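You operate a simulated robot arm through the tools that you are given. There is no shell and no other tool.

You are at the controls of a simulated robot arm. One attempt, no reset.

Task
Put things in order on the top of the wooden table. At the end: the white ladle stands where the yellow ladle stood; the teal scrub pad stands on top of the teal slip; the yellow ladle stands where the teal scrub pad stood; the green sponge stands on top of the brown bands carton; whatever was shut is shut again. Leave all else as you found it, and nothing knocked over.

The check looks at the end state, three seconds after you hand in, the way a careful person would. Anything else that was tipped, shoved, dropped, spilled or broken makes it a failure.

Robot
A 7-joint arm with a two-finger parallel gripper, fixed in place. Base frame: the origin is at the foot of the arm, x ahead of it, y to its left, z up; the work surface is at about z = 0. Readings come in mm, degrees, newtons and seconds.
With the tool pointing down near the work surface it reaches from about 240 to 620 mm from the base axis. Its first joint turns from -66.0 to 66.0 degrees. Payload 2.6 kg.
The TCP is the grasp point between the finger pads, 30 mm short of the fingertips. In the tool frame z runs along the fingers and y along their closing line. The gripper opens to 94 mm. The fingers are 28 mm wide and 10 mm thick; the gripper's body (50 by 96 mm) begins 55 mm behind the TCP.
Orientation is that of the tool frame in the base frame, as a unit quaternion [w, x, y, z]. With the fingers straight down and closing along the base's y, the tool's x points along the base's -x, its y along +y and its z along -z.

Tools
- The arm moves only by the tool move_arm. Its argument "commands" is a list of rows, each a list of 2 entries, a list of its own where there are three numbers: the shift along the tool's x, y, z in units of 250 mm (1.0 is 250 mm), then the turn, a rotation vector about the tool's x, y, z in units of 180 degrees (1.0 is 180 degrees). In form: [[[tx, ty, tz], [ax, ay, az]], ...]. A call has 1 to 20 rows; each row is the pose to reach, as a shift and turn from the pose commanded when the call began, along the tool's axes at that moment. "hand" is the opening, from 0 (shut) to 1 (fully open), set as the call begins (left out, the last holds). A call with a number of a shift or a turn outside -1 to 1 is refused whole. A row lasts 0.2 s, in which the tool goes at most 50 mm and 8.6 degrees; a call with a longer step from one row to the next is refused whole, and so is a gripper value outside its range. A pose out of reach is approached as far as the arm can. The call stops where the force on the tool passes 40 N (or 10 N more than at its start, if that is more) or the arm is blocked; 0.2 s more then pass. Each finger travels about 72 mm/s and halts on what it meets, pressing with about 23 N; the grip force reading is that of the motor and also rises with nothing between the fingers. The clock runs only during rows and for 0.2 s after the last one: add rows that repeat a pose to give the fingers time. It gives the time, the measured TCP pose, the force on the tool (base axes), the opening and the grip force at its end, in the units of the frame above (readings bear some noise), with the torque about the TCP (base axes, N m) and any sound that the robot's microphone picked up, and new pictures: "views" is both (left out), scene, wrist or none.
- Cameras (640 x 400 px; columns grow to the right, rows downward): "scene" is fixed at [22.3, 424.3, 562.1]; the picture's right is [-0.87, -0.49, 0.00], its down [-0.29, 0.52, -0.80] and it looks along [0.40, -0.70, -0.60] (base axes); focal length 366 px, centre (320, 200). "wrist" rides on the gripper at [76, 14, -102] in the tool frame; the picture's right is [-0.18, 0.98, 0.00], its down [-0.75, -0.14, -0.64] and it looks along [-0.63, -0.12, 0.77] (tool axes); focal length 243 px, centre (320, 200). There is no depth. A picture from a camera that has moved, and an enlarged one, comes with that camera's place and axes in the base frame and with its lens.
- close_up(camera, box): a new picture of the part [left, top, right, bottom] of that camera's present view, enlarged. No time passes.
- hand_in(): hands the job in; it is judged then, once.

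Nothing tells you positions but the pictures and the camera data. Unless the task says otherwise, let go and move clear before handing in.

The tools are called after "Request:" by a JSON object that holds its "name" and its "arguments". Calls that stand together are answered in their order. move_arm: Moves the arm, as the interface text tells. Its arguments: {"type":"object","properties":{"commands":{"type":"array","items":{"type":"array"}},"hand":{"type":"number"},"views":{"type":"string","enum":["both","scene","wrist","none"]}},"required":["commands"]} The other tools are called the same way: close_up (camera, box) takes an enlarged picture of a part of a camera's view; hand_in () hands the job in.

At the start:

```text
clock: 0.0
eef_pos: [294.2, -178.1, 294.7]
tcp_rot: [-0.001, 0.0, 1.0, 0.0]
force: [0.2, -0.2, 0.3]
ft_torque: [0.02, 0.04, 0.03]
grip_width: 94.0
grip_force: 0.1
```

scene: 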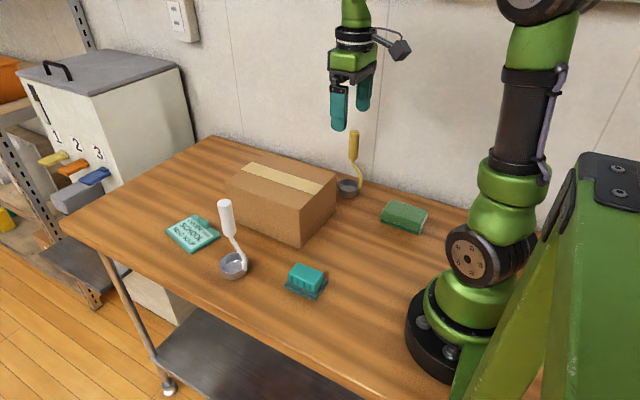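
wrist: 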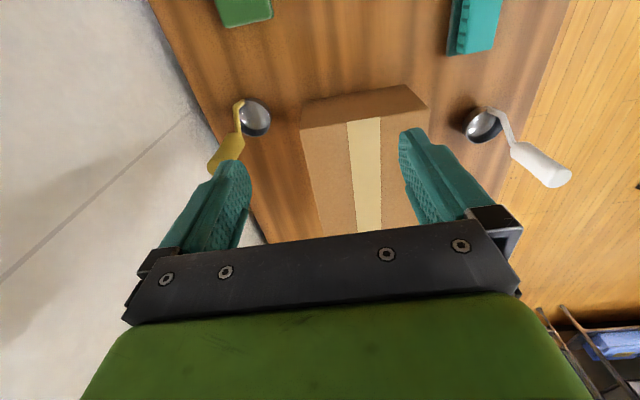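

I see a table with a brown carton in the middle, a white ladle and a yellow ladle standing upright, a teal scrub pad, a green sponge and a teal paper slip. I'll look closer before moving.

Request:
{"name": "close_up", "arguments": {"camera": "scene", "box": [150, 120, 350, 310]}}

Request:
{"name": "close_up", "arguments": {"camera": "scene", "box": [260, 120, 460, 310]}}

Request:
{"name": "close_up", "arguments": {"camera": "wrist", "box": [150, 0, 600, 250]}}

Request:
{"name": "close_up", "arguments": {"camera": "scene", "box": [200, 180, 280, 290]}}

Request:
{"name": "close_up", "arguments": {"camera": "scene", "box": [320, 120, 440, 240]}}

```text
2.11 times, centred on (250, 215) of scene
camera zoom: at [22.3, 424.3, 562.1], right [-0.87, -0.49, 0.0], down [-0.29, 0.52, -0.8], along [0.4, -0.7, -0.6], focal length 771 px, centre (467, 168)
```

zoom: 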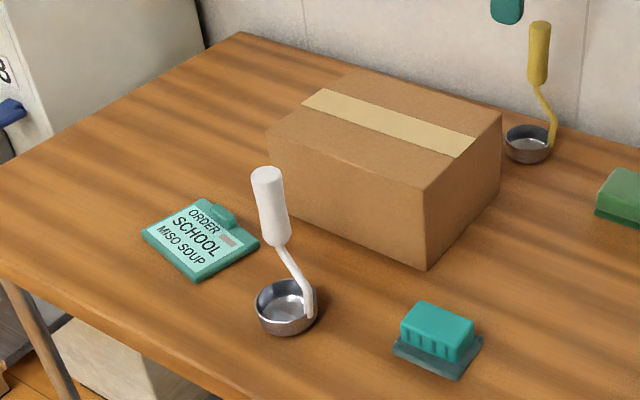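

```text
2.11 times, centred on (360, 215) of scene
camera zoom: at [22.3, 424.3, 562.1], right [-0.87, -0.49, 0.0], down [-0.29, 0.52, -0.8], along [0.4, -0.7, -0.6], focal length 771 px, centre (236, 168)
```

zoom: 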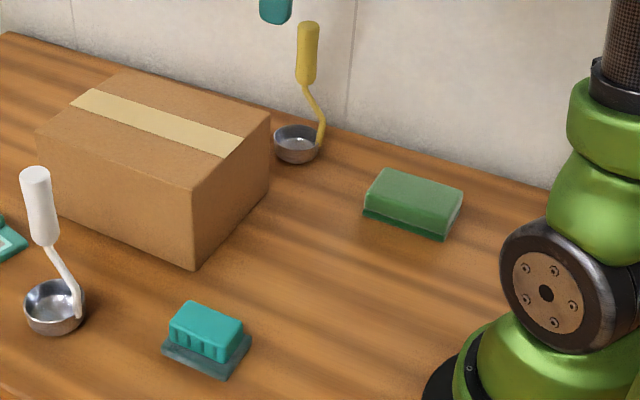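

```text
1.42 times, centred on (375, 125) of wrist
camera zoom: at [217.9, -163.7, 396.7], right [0.18, 0.98, 0.0], down [0.75, -0.14, 0.64], along [0.63, -0.12, -0.77], focal length 345 px, centre (242, 307)
```

zoom: 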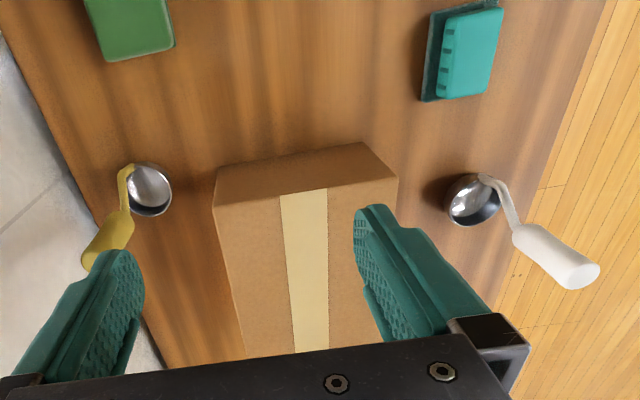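

```text
3.64 times, centred on (240, 235) of scene
camera zoom: at [22.3, 424.3, 562.1], right [-0.87, -0.49, 0.0], down [-0.29, 0.52, -0.8], along [0.4, -0.7, -0.6], focal length 1331 px, centre (611, 73)
```

zoom: 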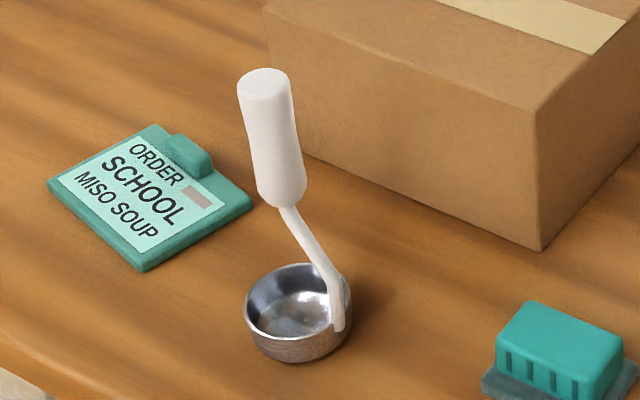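

```text
3.33 times, centred on (380, 180) of scene
camera zoom: at [22.3, 424.3, 562.1], right [-0.87, -0.49, 0.0], down [-0.29, 0.52, -0.8], along [0.4, -0.7, -0.6], focal length 1220 px, centre (120, 267)
```

zoom: 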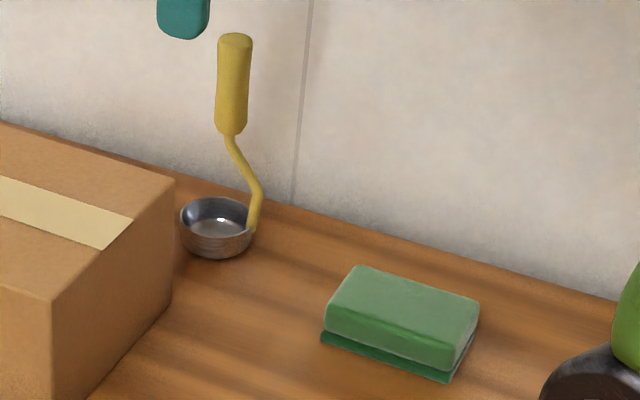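

The slip lies far out at about (584, 20), with its raised clip on the -y side. I put the scrub pad at about (279, 23), the white ladle at about (427, 62), the yellow ladle at about (345, -306), the sponge at about (176, -251), and the carton at x 343–536, y -222 to -61, about 107 mm high. First I'll go above the scrub pad for a closer look.

Request:
{"name": "move_arm", "arguments": {"commands": [[[0.01, 0.115, 0.03], [0, 0, 0]], [[0.02, 0.23, 0.06], [0, 0, 0]], [[0.03, 0.345, 0.09], [0, 0, 0]], [[0.04, 0.46, 0.12], [0, 0, 0]], [[0.05, 0.575, 0.15], [0, 0, 0]], [[0.055, 0.69, 0.18], [0, 0, 0]], [[0.06, 0.804, 0.22], [0, 0, 0]], [[0.06, 0.804, 0.22], [0, 0, 0]], [[0.06, 0.804, 0.22], [0, 0, 0]]], "hand": 1}}

```text
clock: 2.0
eef_pos: [283.2, 23.5, 242.9]
tcp_rot: [0.0, 0.001, 1.0, 0.001]
force: [0.1, 0.5, -1.0]
ft_torque: [0.02, 0.03, -0.02]
grip_width: 94.3
grip_force: 0.1
camera wrist: at [205.5, 37.9, 345.3], right [0.18, 0.98, 0.0], down [0.75, -0.14, 0.64], along [0.63, -0.12, -0.77], focal length 243 px, centre (320, 200)
```

scene: 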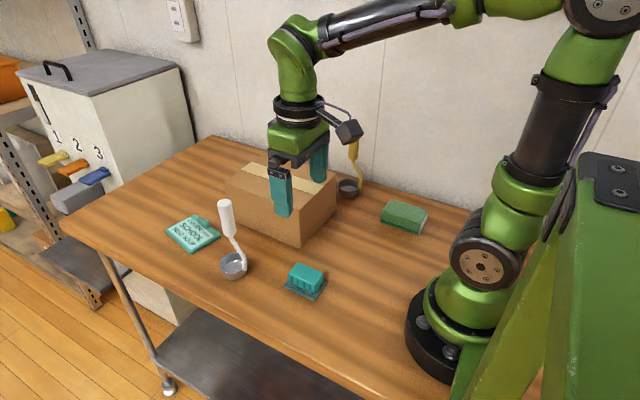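
wrist: 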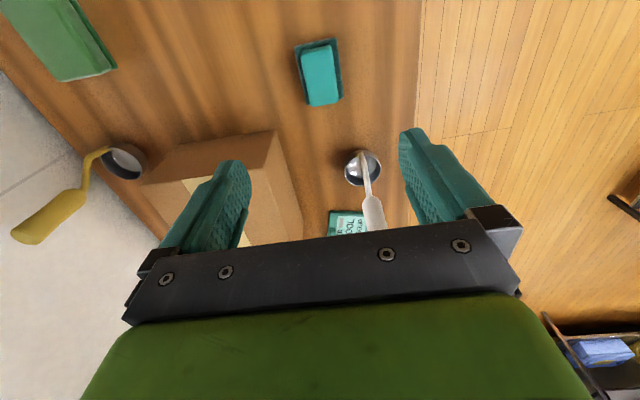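

The pad is visible in the wrist view, oriented a little off the base axes. I'll enlarge it to measure its size, angle and position.

Request:
{"name": "close_up", "arguments": {"camera": "wrist", "box": [270, 20, 370, 120]}}

Request:
{"name": "close_up", "arguments": {"camera": "scene", "box": [275, 250, 340, 310]}}

Request:
{"name": "close_up", "arguments": {"camera": "wrist", "box": [310, 130, 410, 240]}}

Request:
{"name": "close_up", "arguments": {"camera": "wrist", "box": [0, 0, 240, 250]}}

Request:
{"name": "close_up", "arguments": {"camera": "scene", "box": [155, 200, 235, 265]}}

```text
4.00 times, centred on (320, 70) of wrist
camera zoom: at [205.5, 37.9, 345.3], right [0.18, 0.98, 0.0], down [0.75, -0.14, 0.64], along [0.63, -0.12, -0.77], focal length 970 px, centre (320, 720)
```

zoom: 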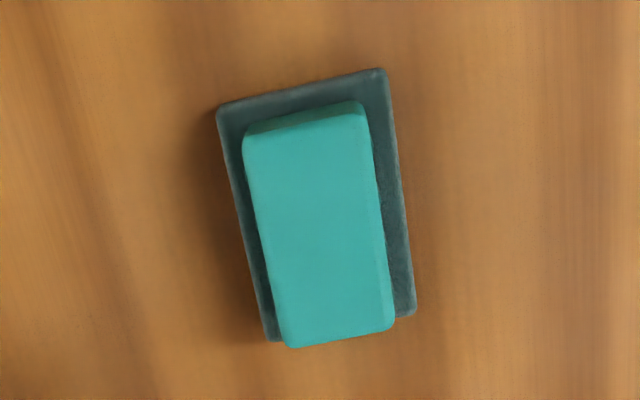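

```text
6.67 times, centred on (308, 280) of scene
camera zoom: at [22.3, 424.3, 562.1], right [-0.87, -0.49, 0.0], down [-0.29, 0.52, -0.8], along [0.4, -0.7, -0.6], focal length 2441 px, centre (403, -333)
```

zoom: 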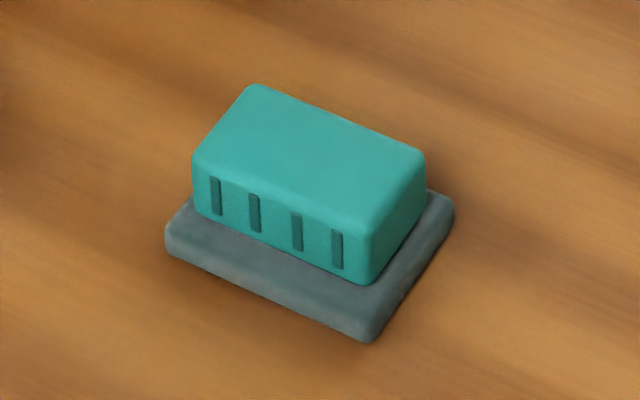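

```text
3.64 times, centred on (360, 185) of wrist
camera zoom: at [205.5, 37.9, 345.3], right [0.18, 0.98, 0.0], down [0.75, -0.14, 0.64], along [0.63, -0.12, -0.77], focal length 882 px, centre (174, 254)
```

zoom: 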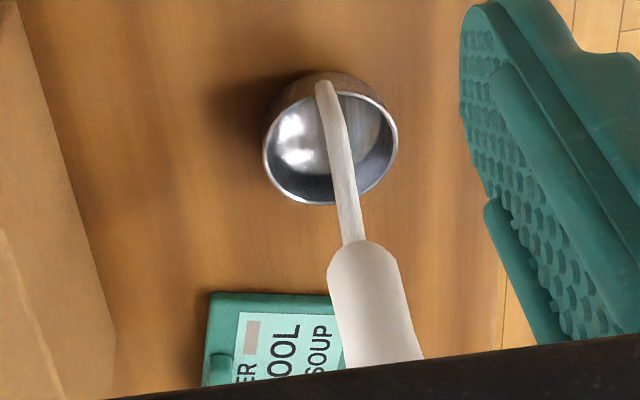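

```text
1.60 times, centred on (120, 125) of wrist
camera zoom: at [205.5, 37.9, 345.3], right [0.18, 0.98, 0.0], down [0.75, -0.14, 0.64], along [0.63, -0.12, -0.77], focal length 388 px, centre (640, 320)
```

zoom: 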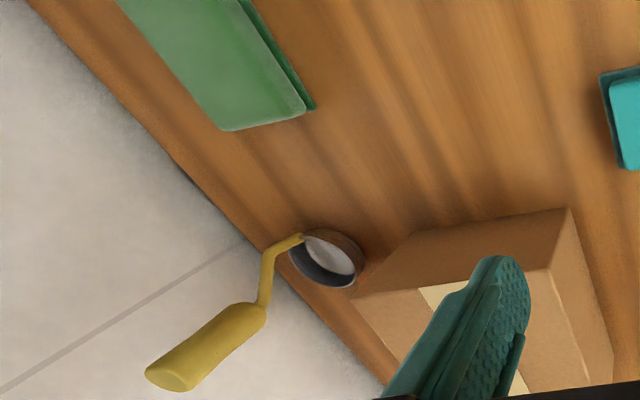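

```text
6.15 times, centred on (195, 232) of scene
camera zoom: at [22.3, 424.3, 562.1], right [-0.87, -0.49, 0.0], down [-0.29, 0.52, -0.8], along [0.4, -0.7, -0.6], focal length 2253 px, centre (1089, 0)
```

zoom: 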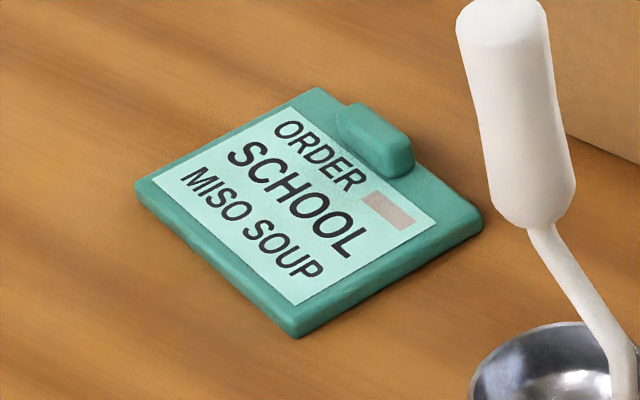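

The pad is square to the base axes. Its base plate is about 70×50 mm, centred near (279.5, 25), and the 57×34 mm block on it has its top at about z = 31. I'll repeat the current pose to see how noisy the readings are.

Request:
{"name": "move_arm", "arguments": {"commands": [[[0, 0, 0], [0, 0, 0]], [[0, 0, 0], [0, 0, 0]]], "views": "none"}}

Request:
{"name": "move_arm", "arguments": {"commands": [[[0, 0, 0], [0, 0, 0]], [[0, 0, 0], [0, 0, 0]]], "views": "none"}}

```text
clock: 2.6
eef_pos: [283.5, 22.8, 242.1]
tcp_rot: [0.0, 0.0, 1.0, 0.0]
force: [-0.2, 0.2, -0.1]
ft_torque: [0.0, -0.01, -0.03]
grip_width: 94.3
grip_force: 0.0
```

```text
clock: 3.2
eef_pos: [281.5, 23.7, 242.8]
tcp_rot: [0.0, 0.0, 1.0, 0.0]
force: [0.7, -0.9, 0.6]
ft_torque: [-0.01, -0.02, 0.02]
grip_width: 93.9
grip_force: 0.0
```

Readings scatter by about 1 mm, and the tool is really near (282.5, 23.3, 242.6). I'll centre over the pad and come down to a pre-grasp height.

Request:
{"name": "move_arm", "arguments": {"commands": [[[0.012, 0.007, 0.1], [0, 0, 0]], [[0.012, 0.007, 0.2], [0, 0, 0]], [[0.012, 0.007, 0.3], [0, 0, 0]], [[0.012, 0.007, 0.4], [0, 0, 0]], [[0.012, 0.007, 0.5], [0, 0, 0]], [[0.012, 0.007, 0.58], [0, 0, 0]], [[0.012, 0.007, 0.65], [0, 0, 0]], [[0.012, 0.007, 0.65], [0, 0, 0]]], "hand": 0.8}}

```text
clock: 5.0
eef_pos: [276.5, 24.2, 77.0]
tcp_rot: [0.0, 0.0, 1.0, 0.0]
force: [-0.1, -0.8, 0.2]
ft_torque: [0.0, -0.02, -0.01]
grip_width: 75.2
grip_force: 0.0
camera wrist: at [199.3, 38.6, 179.8], right [0.18, 0.98, 0.0], down [0.75, -0.14, 0.64], along [0.63, -0.12, -0.77], focal length 243 px, centre (320, 200)
```

scene: 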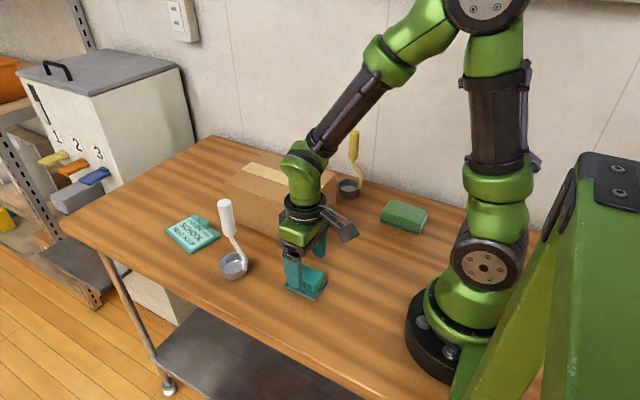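
wrist: 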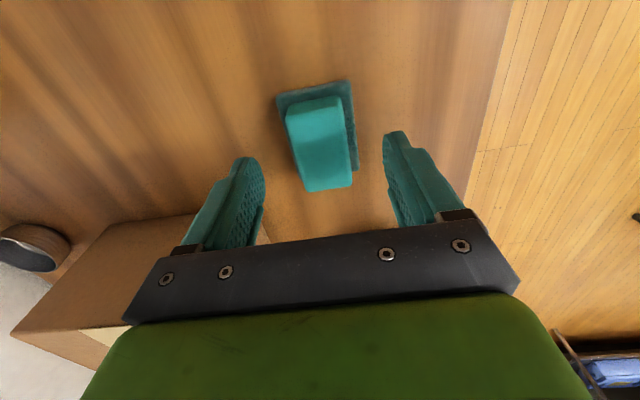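

The fingers straddle the block evenly. I'll go down so the fingertips sit just above the base plate, then close on the block.

Request:
{"name": "move_arm", "arguments": {"commands": [[[-0.006, 0.002, 0.05], [0, 0, 0]], [[-0.006, 0.002, 0.09], [0, 0, 0]], [[-0.006, 0.002, 0.12], [0, 0, 0]], [[-0.006, 0.002, 0.134], [0, 0, 0]], [[-0.006, 0.002, 0.134], [0, 0, 0]]], "views": "both"}}

```text
clock: 6.2
eef_pos: [277.9, 26.0, 43.0]
tcp_rot: [0.0, 0.0, 1.0, 0.0]
force: [0.3, 0.6, -0.2]
ft_torque: [0.0, -0.04, 0.03]
grip_width: 75.3
grip_force: 0.1
camera wrist: at [201.2, 40.2, 145.5], right [0.18, 0.98, 0.0], down [0.75, -0.14, 0.64], along [0.63, -0.12, -0.77], focal length 243 px, centre (320, 200)
```

scene: 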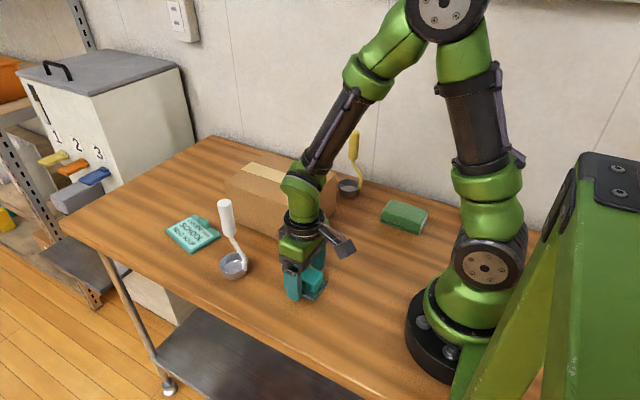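
wrist: 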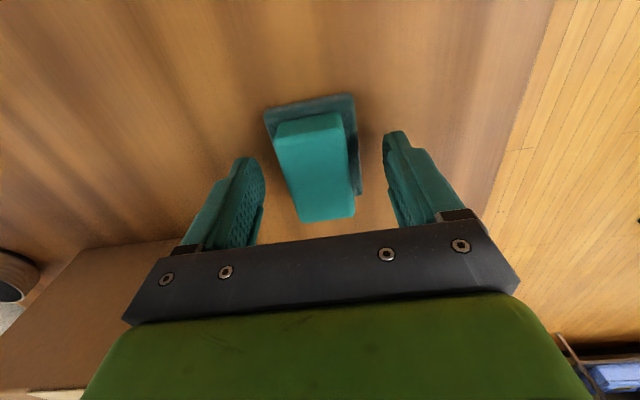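

The height is right and nothing is touching. I'll close on the block.

Request:
{"name": "move_arm", "arguments": {"commands": [[[0, 0, 0], [0, 0, 0]], [[0, 0, 0], [0, 0, 0]], [[0, 0, 0], [0, 0, 0]], [[0, 0, 0], [0, 0, 0]]], "hand": 0, "views": "wrist"}}

```text
clock: 7.2
eef_pos: [278.3, 26.6, 43.6]
tcp_rot: [0.0, -0.001, 1.0, 0.0]
force: [-0.3, -0.8, 0.1]
ft_torque: [0.02, 0.04, -0.02]
grip_width: 35.5
grip_force: 23.2
camera wrist: at [201.2, 40.2, 145.7], right [0.18, 0.98, 0.0], down [0.75, -0.14, 0.64], along [0.63, -0.12, -0.77], focal length 243 px, centre (320, 200)
```

wrist: 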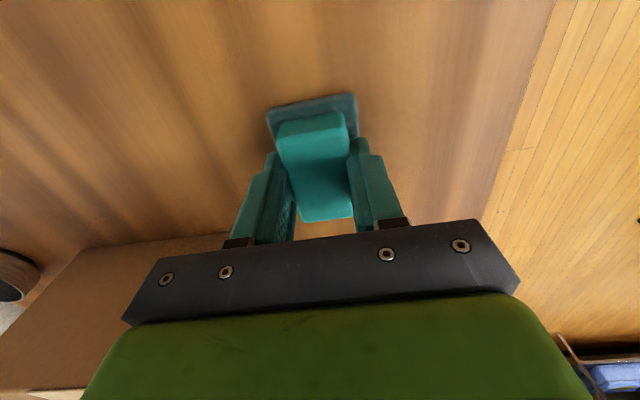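

I have it: the opening is 35.5 mm and the grip 23 N. Now I lift straight up, high enough to clear the ladle.

Request:
{"name": "move_arm", "arguments": {"commands": [[[0, 0, -0.03], [0, 0, 0]], [[0, 0, -0.09], [0, 0, 0]], [[0, 0, -0.18], [0, 0, 0]], [[0, 0, -0.3], [0, 0, 0]], [[0, 0, -0.42], [0, 0, 0]], [[0, 0, -0.54], [0, 0, 0]], [[0, 0, -0.66], [0, 0, 0]], [[0, 0, -0.78], [0, 0, 0]], [[0, 0, -0.87], [0, 0, 0]], [[0, 0, -0.87], [0, 0, 0]]]}}

```text
clock: 9.4
eef_pos: [278.9, 22.7, 260.6]
tcp_rot: [0.0, 0.0, 1.0, 0.0]
force: [-0.9, 0.6, -1.2]
ft_torque: [0.03, 0.0, -0.01]
grip_width: 35.6
grip_force: 22.4
camera wrist: at [202.4, 37.5, 363.5], right [0.18, 0.98, 0.0], down [0.75, -0.14, 0.64], along [0.63, -0.12, -0.77], focal length 243 px, centre (320, 200)
```

scene: 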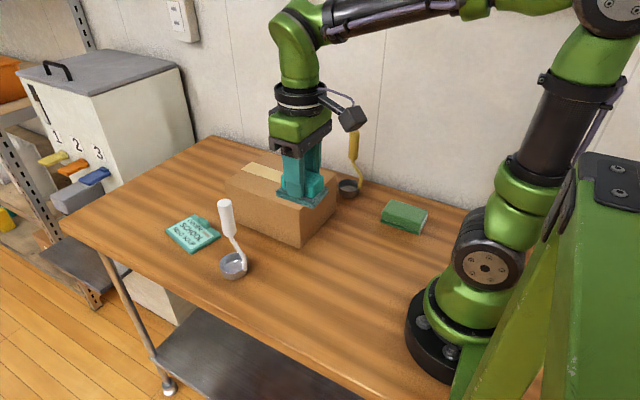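
wrist: 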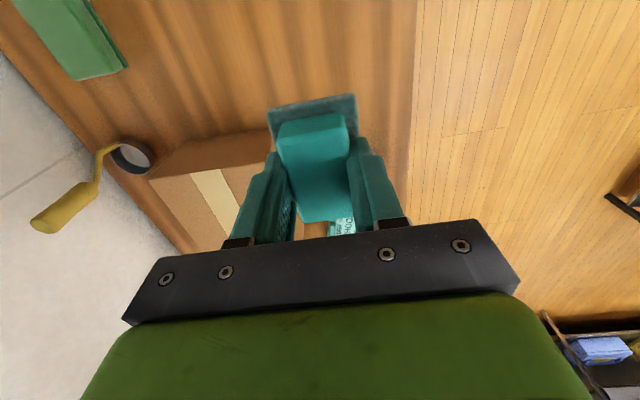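

The pad is lifted cleanly. I'll carry it around the white ladle at height, turning about 13° clockwise as I go to match the slip's angle.

Request:
{"name": "move_arm", "arguments": {"commands": [[[-0.1, -0.04, 0], [0, 0, 0.012]], [[-0.2, -0.08, 0], [0, 0, 0.024]], [[-0.3, -0.12, 0], [0, 0, 0.037]], [[-0.4, -0.15, 0], [0, 0, 0.05]], [[-0.5, -0.17, 0], [0, 0, 0.062]], [[-0.604, -0.17, 0], [0, 0, 0.074]], [[-0.7, -0.15, 0], [0, 0, 0.074]], [[-0.8, -0.1, 0], [0, 0, 0.074]], [[-0.9, -0.05, 0], [0, 0, 0.074]], [[-1.0, 0.0, 0], [0, 0, 0.074]], [[-1.0, 0.0, 0], [0, 0, 0.074]]]}}

```text
clock: 11.8
eef_pos: [529.7, 24.7, 260.2]
tcp_rot: [0.0, 0.116, 0.993, 0.0]
force: [0.3, -0.3, -0.9]
ft_torque: [-0.02, 0.0, 0.01]
grip_width: 35.3
grip_force: 22.8
camera wrist: at [457.9, 56.5, 363.1], right [0.41, 0.91, 0.0], down [0.7, -0.31, 0.64], along [0.59, -0.26, -0.77], focal length 243 px, centre (320, 200)
```

scene: 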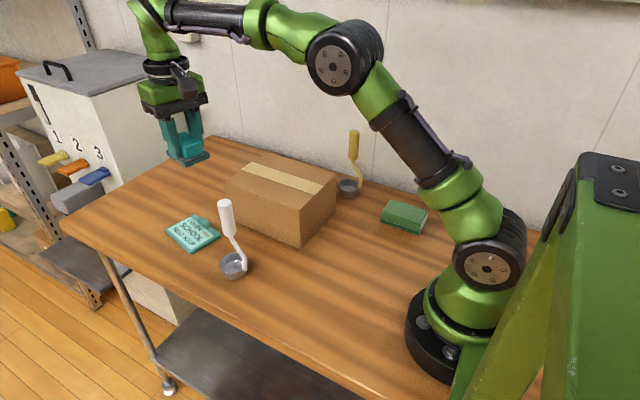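
wrist: 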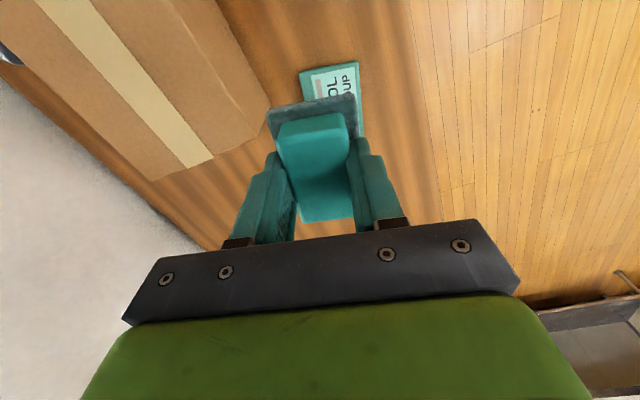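

The pad is held level and now parallel to the slip. I'll enlarge the wrist view to pin down the slip's position from this closer spot.

Request:
{"name": "close_up", "arguments": {"camera": "wrist", "box": [270, 40, 390, 160]}}

Request:
{"name": "close_up", "arguments": {"camera": "scene", "box": [120, 80, 270, 290]}}

```text
3.33 times, centred on (330, 100) of wrist
camera zoom: at [457.9, 56.5, 363.1], right [0.41, 0.91, 0.0], down [0.7, -0.31, 0.64], along [0.59, -0.26, -0.77], focal length 809 px, centre (287, 533)
```

zoom: 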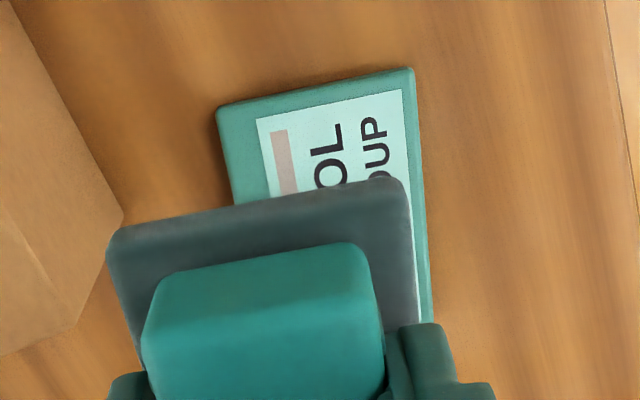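

```text
1.90 times, centred on (195, 185) of scene
camera zoom: at [22.3, 424.3, 562.1], right [-0.87, -0.49, 0.0], down [-0.29, 0.52, -0.8], along [0.4, -0.7, -0.6], focal length 697 px, centre (558, 229)
```

zoom: 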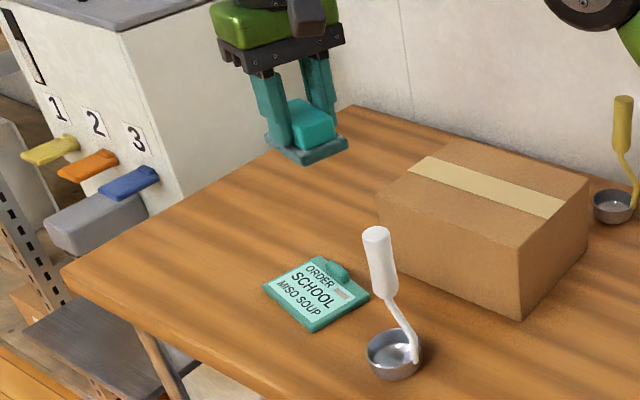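

Both cameras put the slip's centre near (579.5, 23). I'll aim the pad at about (581, 31), off the clip but fully on the slip, going sideways first and then part of the way down.

Request:
{"name": "move_arm", "arguments": {"commands": [[[-0.1, 0.035, 0], [0, 0, 0]], [[-0.194, 0.0712, 0], [0, 0, 0]], [[-0.194, 0.0712, 0.1], [0, 0, 0]], [[-0.194, 0.0712, 0.2], [0, 0, 0]], [[-0.194, 0.0712, 0.3], [0, 0, 0]], [[-0.194, 0.0712, 0.4], [0, 0, 0]], [[-0.194, 0.0712, 0.5], [0, 0, 0]], [[-0.194, 0.0712, 0.6], [0, 0, 0]], [[-0.194, 0.0712, 0.66], [0, 0, 0]], [[-0.194, 0.0712, 0.66], [0, 0, 0]]]}}

```text
clock: 14.0
eef_pos: [580.1, 33.2, 93.6]
tcp_rot: [0.0, 0.116, 0.993, 0.0]
force: [0.5, 0.4, 1.5]
ft_torque: [0.04, 0.01, 0.0]
grip_width: 35.1
grip_force: 23.3
out of reach, approached as far as the arm can: row 2
camera wrist: at [508.5, 65.5, 196.7], right [0.41, 0.91, 0.0], down [0.7, -0.31, 0.64], along [0.59, -0.26, -0.77], focal length 243 px, centre (320, 200)
```

scene: 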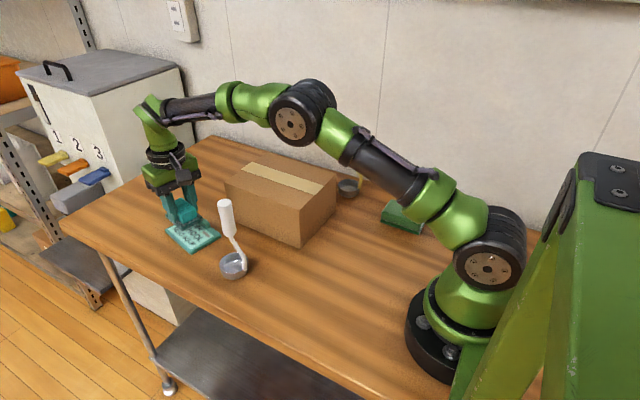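
wrist: 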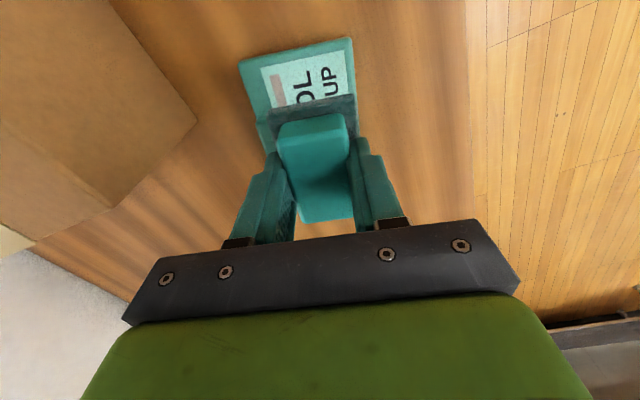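

The pad is over the slip, about 45 mm above it. I'll check its alignment before lowering.

Request:
{"name": "close_up", "arguments": {"camera": "wrist", "box": [220, 20, 380, 180]}}

Request:
{"name": "close_up", "arguments": {"camera": "scene", "box": [140, 170, 260, 270]}}

```text
2.50 times, centred on (300, 100) of wrist
camera zoom: at [508.5, 65.5, 196.7], right [0.41, 0.91, 0.0], down [0.7, -0.31, 0.64], along [0.59, -0.26, -0.77], focal length 606 px, centre (370, 450)
```

zoom: 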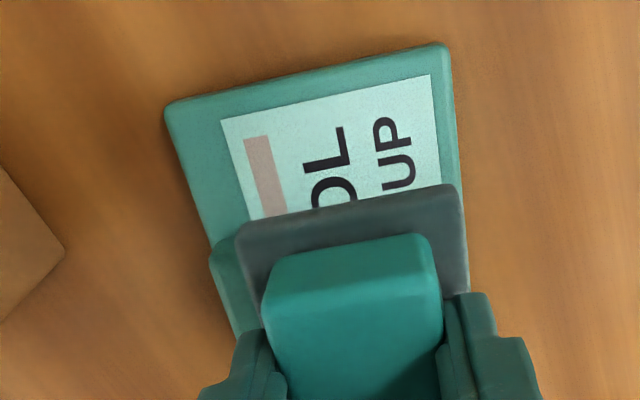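

```text
4.00 times, centred on (200, 220) of scene
camera zoom: at [22.3, 424.3, 562.1], right [-0.87, -0.49, 0.0], down [-0.29, 0.52, -0.8], along [0.4, -0.7, -0.6], focal length 1465 px, centre (800, 120)
```

zoom: 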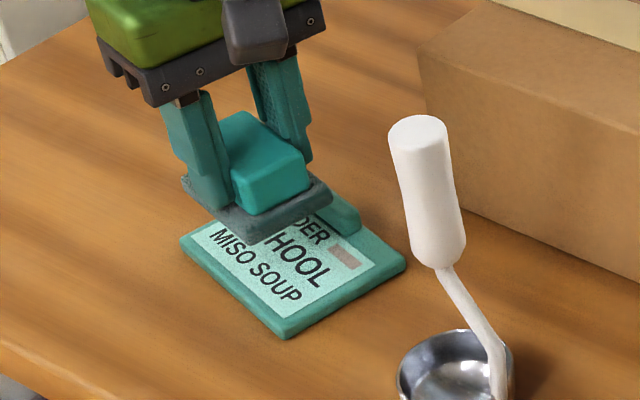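

The pad is parallel to the slip and about 10 mm off its centre line, clear of the clip as planned. I'll lower it to just above the slip.

Request:
{"name": "move_arm", "arguments": {"commands": [[[0, 0, 0.05], [0, 0, 0]], [[0, 0, 0.1], [0, 0, 0]], [[0, 0, 0.13], [0, 0, 0]], [[0, 0, 0.15], [0, 0, 0]], [[0, 0, 0.15], [0, 0, 0]], [[0, 0, 0.15], [0, 0, 0]]]}}

```text
clock: 15.4
eef_pos: [580.1, 33.1, 55.9]
tcp_rot: [0.0, 0.116, 0.993, 0.001]
force: [-0.3, 0.6, -0.2]
ft_torque: [0.02, -0.04, 0.05]
grip_width: 35.0
grip_force: 22.8
camera wrist: at [508.0, 64.1, 159.4], right [0.41, 0.91, 0.0], down [0.7, -0.31, 0.64], along [0.59, -0.26, -0.77], focal length 243 px, centre (320, 200)
```

scene: 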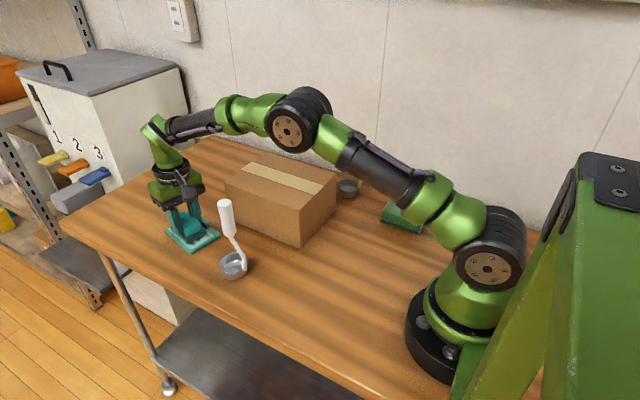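
wrist: 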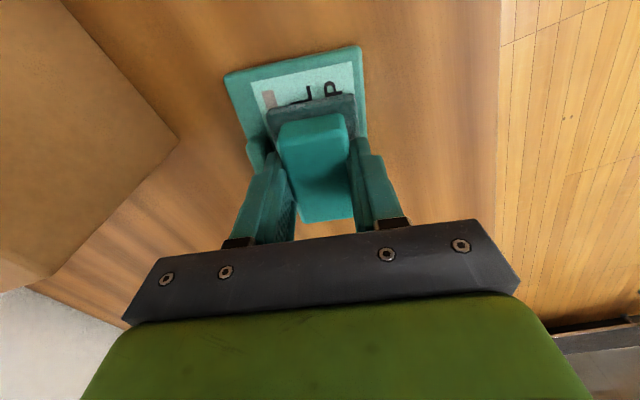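

Request:
{"name": "close_up", "arguments": {"camera": "scene", "box": [150, 190, 240, 265]}}

Request:
{"name": "close_up", "arguments": {"camera": "wrist", "box": [210, 30, 390, 190]}}

```text
5.33 times, centred on (195, 228) of scene
camera zoom: at [22.3, 424.3, 562.1], right [-0.87, -0.49, 0.0], down [-0.29, 0.52, -0.8], along [0.4, -0.7, -0.6], focal length 1953 px, centre (987, 53)
```

zoom: 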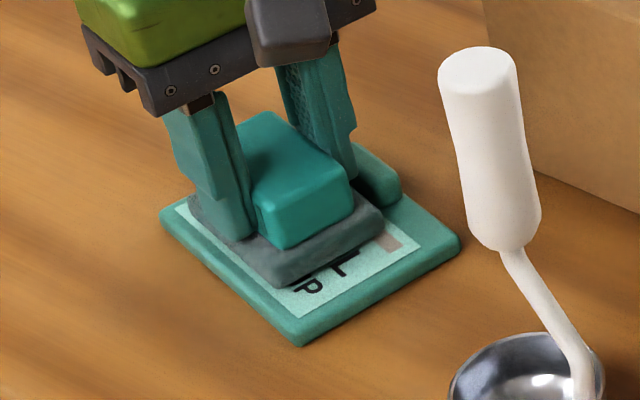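

```text
2.50 times, centred on (300, 110) of wrist
camera zoom: at [508.0, 64.1, 159.4], right [0.41, 0.91, 0.0], down [0.7, -0.31, 0.64], along [0.59, -0.26, -0.77], focal length 606 px, centre (370, 425)
```

zoom: 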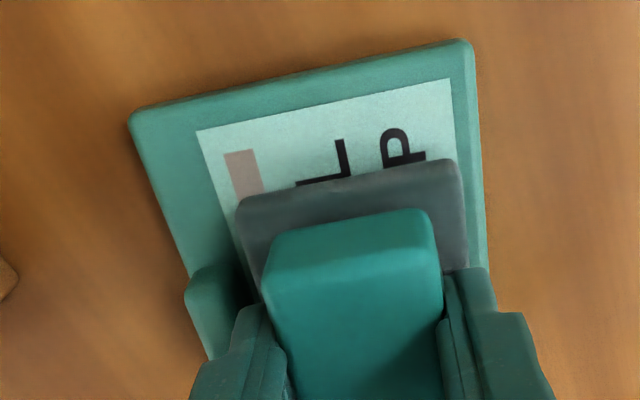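

The pad hovers about 5 mm above the slip in the right place. I'll lower it gently until it touches.

Request:
{"name": "move_arm", "arguments": {"commands": [[[0, 0, 0.004], [0, 0, 0]], [[0, 0, 0.008], [0, 0, 0]], [[0, 0, 0.012], [0, 0, 0]], [[0, 0, 0.016], [0, 0, 0]], [[0, 0, 0.016], [0, 0, 0]]], "views": "none"}}

Request:
{"name": "move_arm", "arguments": {"commands": [[[0, 0, 0.002], [0, 0, 0]], [[0, 0, 0.004], [0, 0, 0]], [[0, 0, 0.004], [0, 0, 0]]], "views": "none"}}

```text
clock: 16.6
eef_pos: [580.5, 31.6, 53.3]
tcp_rot: [0.001, 0.116, 0.993, -0.001]
force: [-0.7, 0.1, -0.9]
ft_torque: [0.01, -0.01, 0.01]
grip_width: 35.1
grip_force: 23.1
```

```text
clock: 17.4
eef_pos: [579.9, 32.5, 53.2]
tcp_rot: [-0.001, 0.116, 0.993, 0.0]
force: [-0.3, 0.5, -0.5]
ft_torque: [-0.01, 0.01, 0.01]
grip_width: 35.2
grip_force: 22.9
```

No contact yet at about z = 53. I'll keep going down in small steps.

Request:
{"name": "move_arm", "arguments": {"commands": [[[0, 0, 0.003], [0, 0, 0]], [[0, 0, 0.006], [0, 0, 0]], [[0, 0, 0.006], [0, 0, 0]]], "views": "none"}}

Request:
{"name": "move_arm", "arguments": {"commands": [[[0, 0, 0.002], [0, 0, 0]], [[0, 0, 0.004], [0, 0, 0]], [[0, 0, 0.004], [0, 0, 0]]], "views": "scene"}}

```text
clock: 18.2
eef_pos: [581.2, 32.5, 52.1]
tcp_rot: [-0.001, 0.117, 0.993, 0.0]
force: [-2.1, -0.3, 7.2]
ft_torque: [-0.02, 0.11, -0.02]
grip_width: 35.4
grip_force: 22.8
```

```text
clock: 19.0
eef_pos: [581.6, 32.4, 52.4]
tcp_rot: [0.003, 0.116, 0.993, 0.001]
force: [0.9, -0.4, 18.1]
ft_torque: [0.0, 0.14, 0.02]
grip_width: 35.3
grip_force: 23.9
```

scene: 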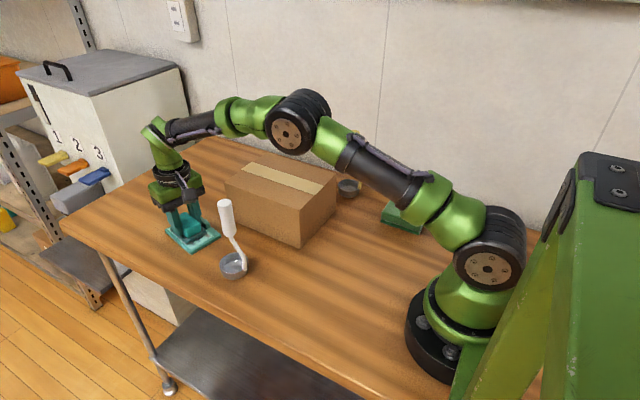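

The pad is in contact at about 18 N. I'll ease off about 1 mm, then open only slightly so a finger can't reach the clip.

Request:
{"name": "move_arm", "arguments": {"commands": [[[0, 0, -0.003], [0, 0, 0]], [[0, 0, -0.005], [0, 0, 0]], [[0, 0, -0.005], [0, 0, 0]]], "views": "none"}}

Request:
{"name": "move_arm", "arguments": {"commands": [[[0, 0, 0], [0, 0, 0]], [[0, 0, 0], [0, 0, 0]], [[0, 0, 0], [0, 0, 0]]], "hand": 0.48}}

```text
clock: 19.8
eef_pos: [578.4, 32.2, 52.7]
tcp_rot: [0.001, 0.116, 0.993, 0.0]
force: [4.6, 1.0, 14.8]
ft_torque: [-0.02, -0.27, -0.02]
grip_width: 35.0
grip_force: 23.0
```

```text
clock: 20.6
eef_pos: [580.8, 33.1, 51.6]
tcp_rot: [0.0, 0.116, 0.993, -0.001]
force: [-2.7, -1.1, 11.7]
ft_torque: [0.0, 0.06, -0.03]
grip_width: 40.8
grip_force: 0.1
camera wrist: at [507.7, 63.1, 154.4], right [0.41, 0.91, 0.0], down [0.7, -0.31, 0.64], along [0.59, -0.26, -0.77], focal length 243 px, centre (320, 200)
```

scene: 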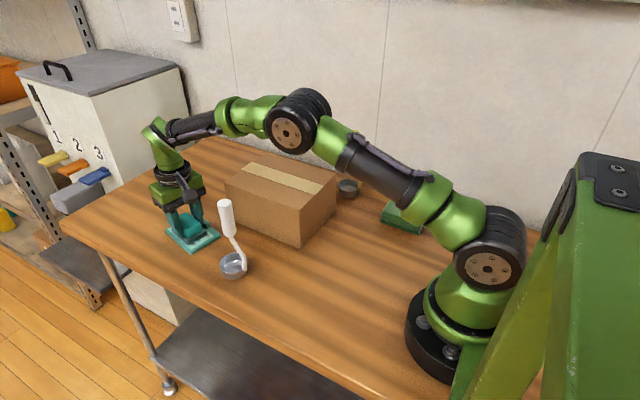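
wrist: 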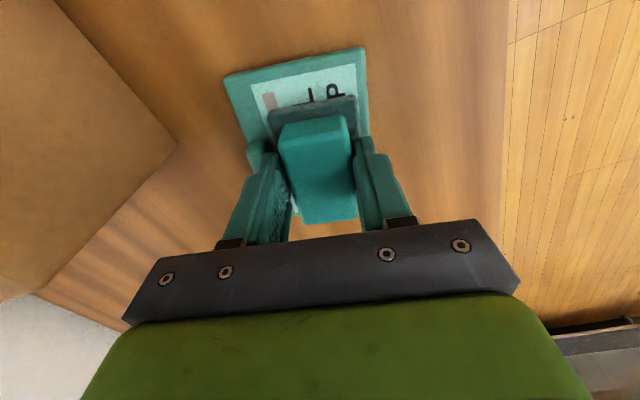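

The force is still about 12 N and the opening stopped at 41 mm. I need to see what the fingers are touching before going on.

Request:
{"name": "close_up", "arguments": {"camera": "scene", "box": [155, 195, 235, 260]}}

Request:
{"name": "close_up", "arguments": {"camera": "wrist", "box": [210, 40, 390, 200]}}

```text
6.15 times, centred on (195, 228) of scene
camera zoom: at [22.2, 424.2, 562.1], right [-0.87, -0.49, 0.0], down [-0.29, 0.52, -0.8], along [0.4, -0.7, -0.6], focal length 2253 px, centre (1089, 31)
```

zoom: 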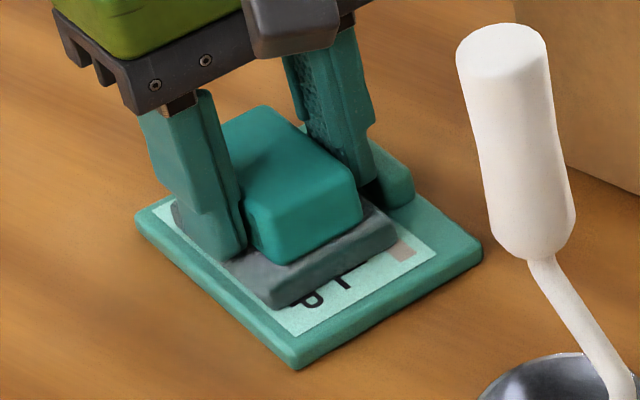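

```text
2.50 times, centred on (300, 120) of wrist
camera zoom: at [507.7, 63.1, 154.4], right [0.41, 0.91, 0.0], down [0.7, -0.31, 0.64], along [0.59, -0.26, -0.77], focal length 606 px, centre (370, 400)
```

zoom: 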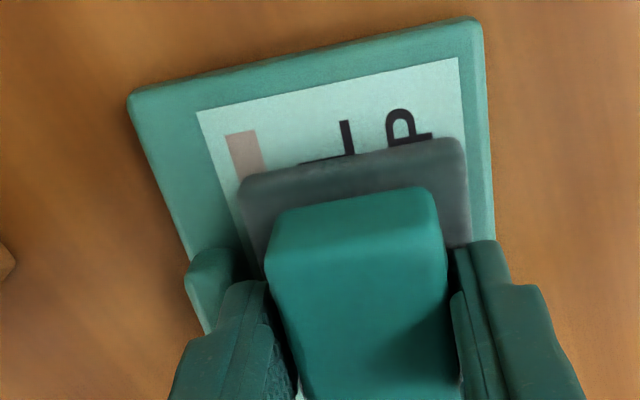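

The pad sits flat on the slip. The clip-side finger looks close to the clip, so I'll lift straight up now while the fingers are just free of the block.

Request:
{"name": "move_arm", "arguments": {"commands": [[[0, 0, -0.006], [0, 0, 0]], [[0, 0, -0.012], [0, 0, 0]], [[0, 0, -0.02], [0, 0, 0]], [[0, 0, -0.03], [0, 0, 0]], [[0, 0, -0.03], [0, 0, 0]]]}}

```text
clock: 21.8
eef_pos: [580.1, 32.6, 59.1]
tcp_rot: [0.0, 0.116, 0.993, -0.001]
force: [0.0, -0.2, 0.9]
ft_torque: [0.0, -0.02, -0.04]
grip_width: 45.0
grip_force: 0.0
camera wrist: at [507.9, 63.4, 162.4], right [0.41, 0.91, 0.0], down [0.7, -0.31, 0.64], along [0.59, -0.26, -0.77], focal length 243 px, centre (320, 200)
```

scene: 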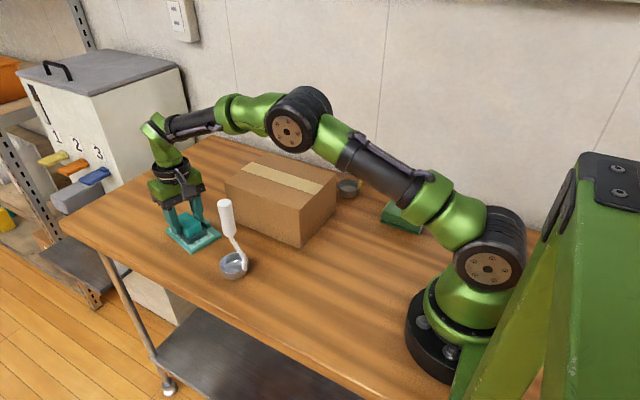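
wrist: 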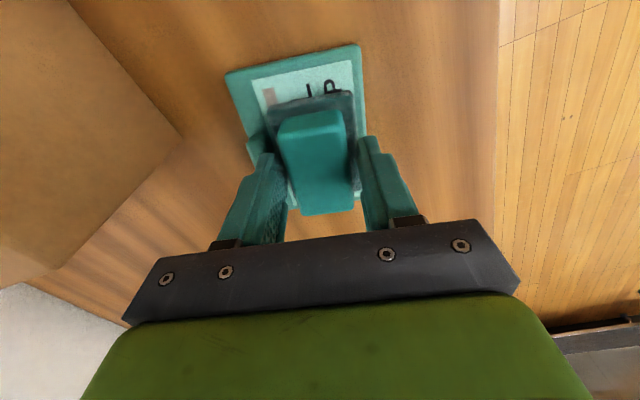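

The fingers are free and the pad stayed down. I'll lift clear and check the result.

Request:
{"name": "move_arm", "arguments": {"commands": [[[0, 0, -0.06], [0, 0, 0]], [[0, 0, -0.14], [0, 0, 0]], [[0, 0, -0.24], [0, 0, 0]], [[0, 0, -0.36], [0, 0, 0]], [[0, 0, -0.48], [0, 0, 0]], [[0, 0, -0.6], [0, 0, 0]], [[0, 0, -0.72], [0, 0, 0]], [[0.1, 0, -0.84], [0, 0, 0]], [[0.2, 0, -0.92], [0, 0, 0]], [[0.2, 0, -0.92], [0, 0, 0]]]}}

Request:
{"name": "close_up", "arguments": {"camera": "scene", "box": [155, 195, 235, 260]}}

Request:
{"name": "close_up", "arguments": {"camera": "wrist", "box": [240, 40, 400, 180]}}

```text
clock: 24.0
eef_pos: [529.2, 42.7, 289.4]
tcp_rot: [0.0, 0.117, 0.993, 0.0]
force: [1.0, 0.1, 0.0]
ft_torque: [0.01, 0.03, 0.0]
grip_width: 44.9
grip_force: 0.1
camera wrist: at [458.9, 73.2, 391.6], right [0.41, 0.91, 0.0], down [0.7, -0.31, 0.64], along [0.59, -0.26, -0.77], focal length 243 px, centre (320, 200)
```

scene: 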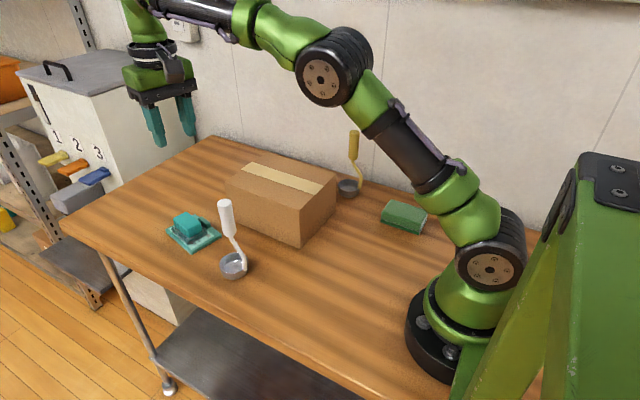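
wrist: 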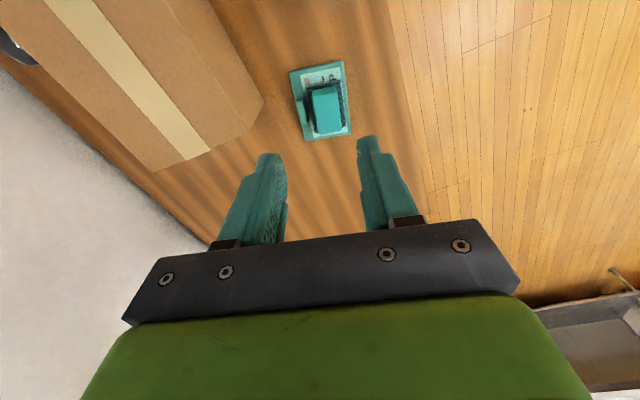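

```text
6.15 times, centred on (195, 228) of scene
camera zoom: at [22.3, 424.3, 562.1], right [-0.87, -0.49, 0.0], down [-0.29, 0.52, -0.8], along [0.4, -0.7, -0.6], focal length 2253 px, centre (1089, 31)
```

zoom: 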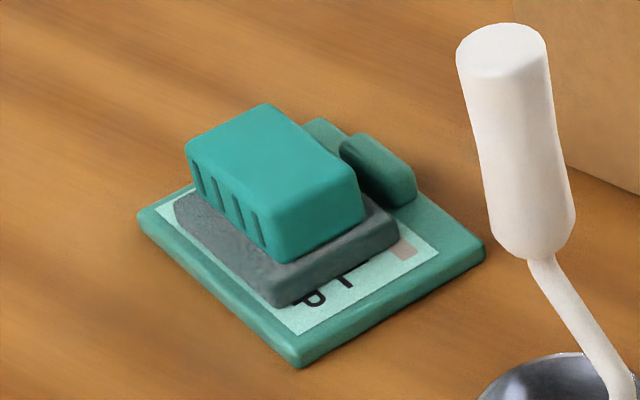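

```text
2.86 times, centred on (320, 110) of wrist
camera zoom: at [458.9, 73.2, 391.6], right [0.41, 0.91, 0.0], down [0.7, -0.31, 0.64], along [0.59, -0.26, -0.77], focal length 693 px, centre (320, 457)
```

zoom: 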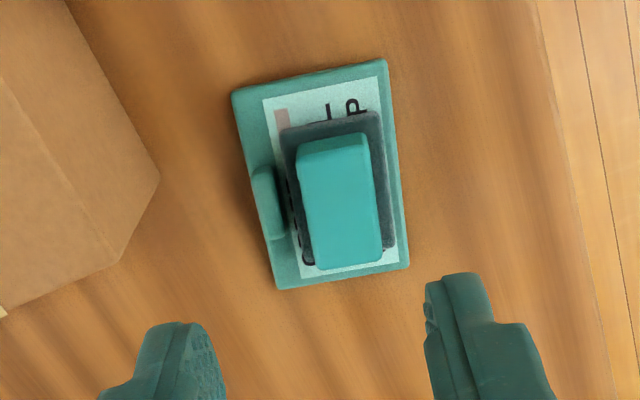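

The pad rests flat on the slip, and the slip hasn't moved. Next is the yellow ladle; I'll go over the carton at height and look at it from close by.

Request:
{"name": "move_arm", "arguments": {"commands": [[[0.064, -0.127, -0.004], [0, 0, 0.018]], [[0.128, -0.254, -0.008], [0, 0, 0.036]], [[0.193, -0.381, -0.012], [0, 0, 0.053]], [[0.257, -0.508, -0.016], [0, 0, 0.07]], [[0.321, -0.635, -0.02], [0, 0, 0.088]]], "hand": 0.65, "views": "none"}}

Request:
{"name": "move_arm", "arguments": {"commands": [[[0.027, -0.14, -0.004], [0, 0, 0.018]], [[0.055, -0.28, -0.008], [0, 0, 0.036]], [[0.082, -0.42, -0.012], [0, 0, 0.053]], [[0.11, -0.56, -0.016], [0, 0, 0.07]], [[0.137, -0.698, -0.02], [0, 0, 0.088]], [[0.137, -0.698, -0.02], [0, 0, 0.088]], [[0.137, -0.698, -0.02], [0, 0, 0.088]]]}}

```text
clock: 25.2
eef_pos: [415.8, -91.2, 296.6]
tcp_rot: [0.0, 0.252, 0.968, 0.0]
force: [0.1, 0.4, 0.4]
ft_torque: [-0.01, 0.0, -0.01]
grip_width: 61.2
grip_force: 0.0
```

```text
clock: 26.8
eef_pos: [300.4, -228.0, 298.1]
tcp_rot: [0.0, 0.383, 0.924, 0.001]
force: [0.1, 0.4, -0.1]
ft_torque: [0.01, -0.03, -0.01]
grip_width: 61.1
grip_force: 0.0
camera wrist: at [256.4, -164.5, 399.6], right [0.83, 0.56, 0.0], down [0.43, -0.63, 0.64], along [0.36, -0.53, -0.77], focal length 243 px, centre (320, 200)
```

scene: 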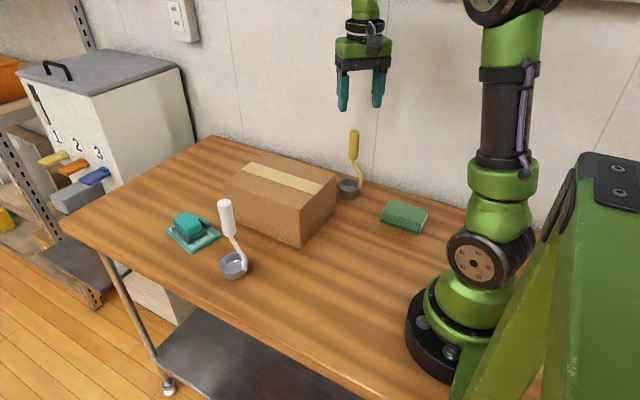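
wrist: 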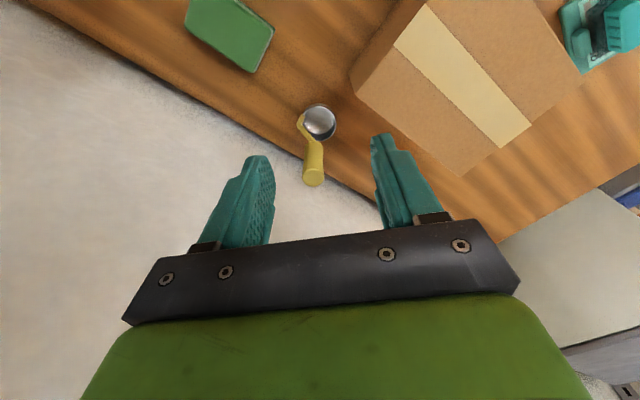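

Request:
{"name": "close_up", "arguments": {"camera": "wrist", "box": [270, 80, 370, 200]}}

Request:
{"name": "close_up", "arguments": {"camera": "scene", "box": [325, 120, 385, 205]}}

```text
3.33 times, centred on (320, 140) of wrist
camera zoom: at [256.4, -164.5, 399.6], right [0.83, 0.56, 0.0], down [0.43, -0.63, 0.64], along [0.36, -0.53, -0.77], focal length 809 px, centre (320, 400)
```

zoom: 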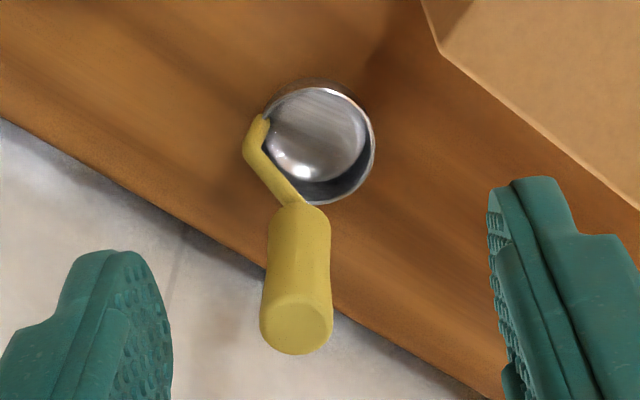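

```text
4.71 times, centred on (355, 162) of scene
camera zoom: at [22.3, 424.2, 562.1], right [-0.87, -0.49, 0.0], down [-0.29, 0.52, -0.8], along [0.4, -0.7, -0.6], focal length 1723 px, centre (155, 376)
```

zoom: 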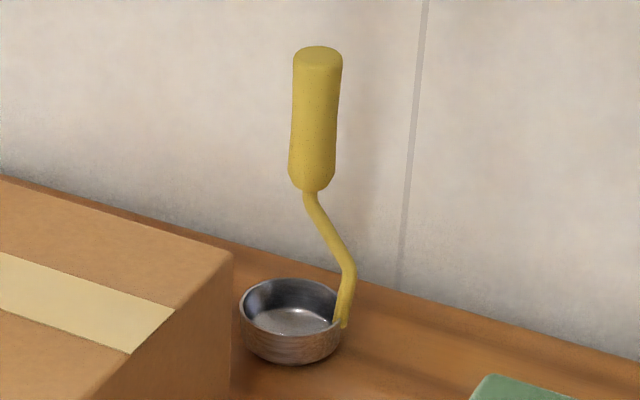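

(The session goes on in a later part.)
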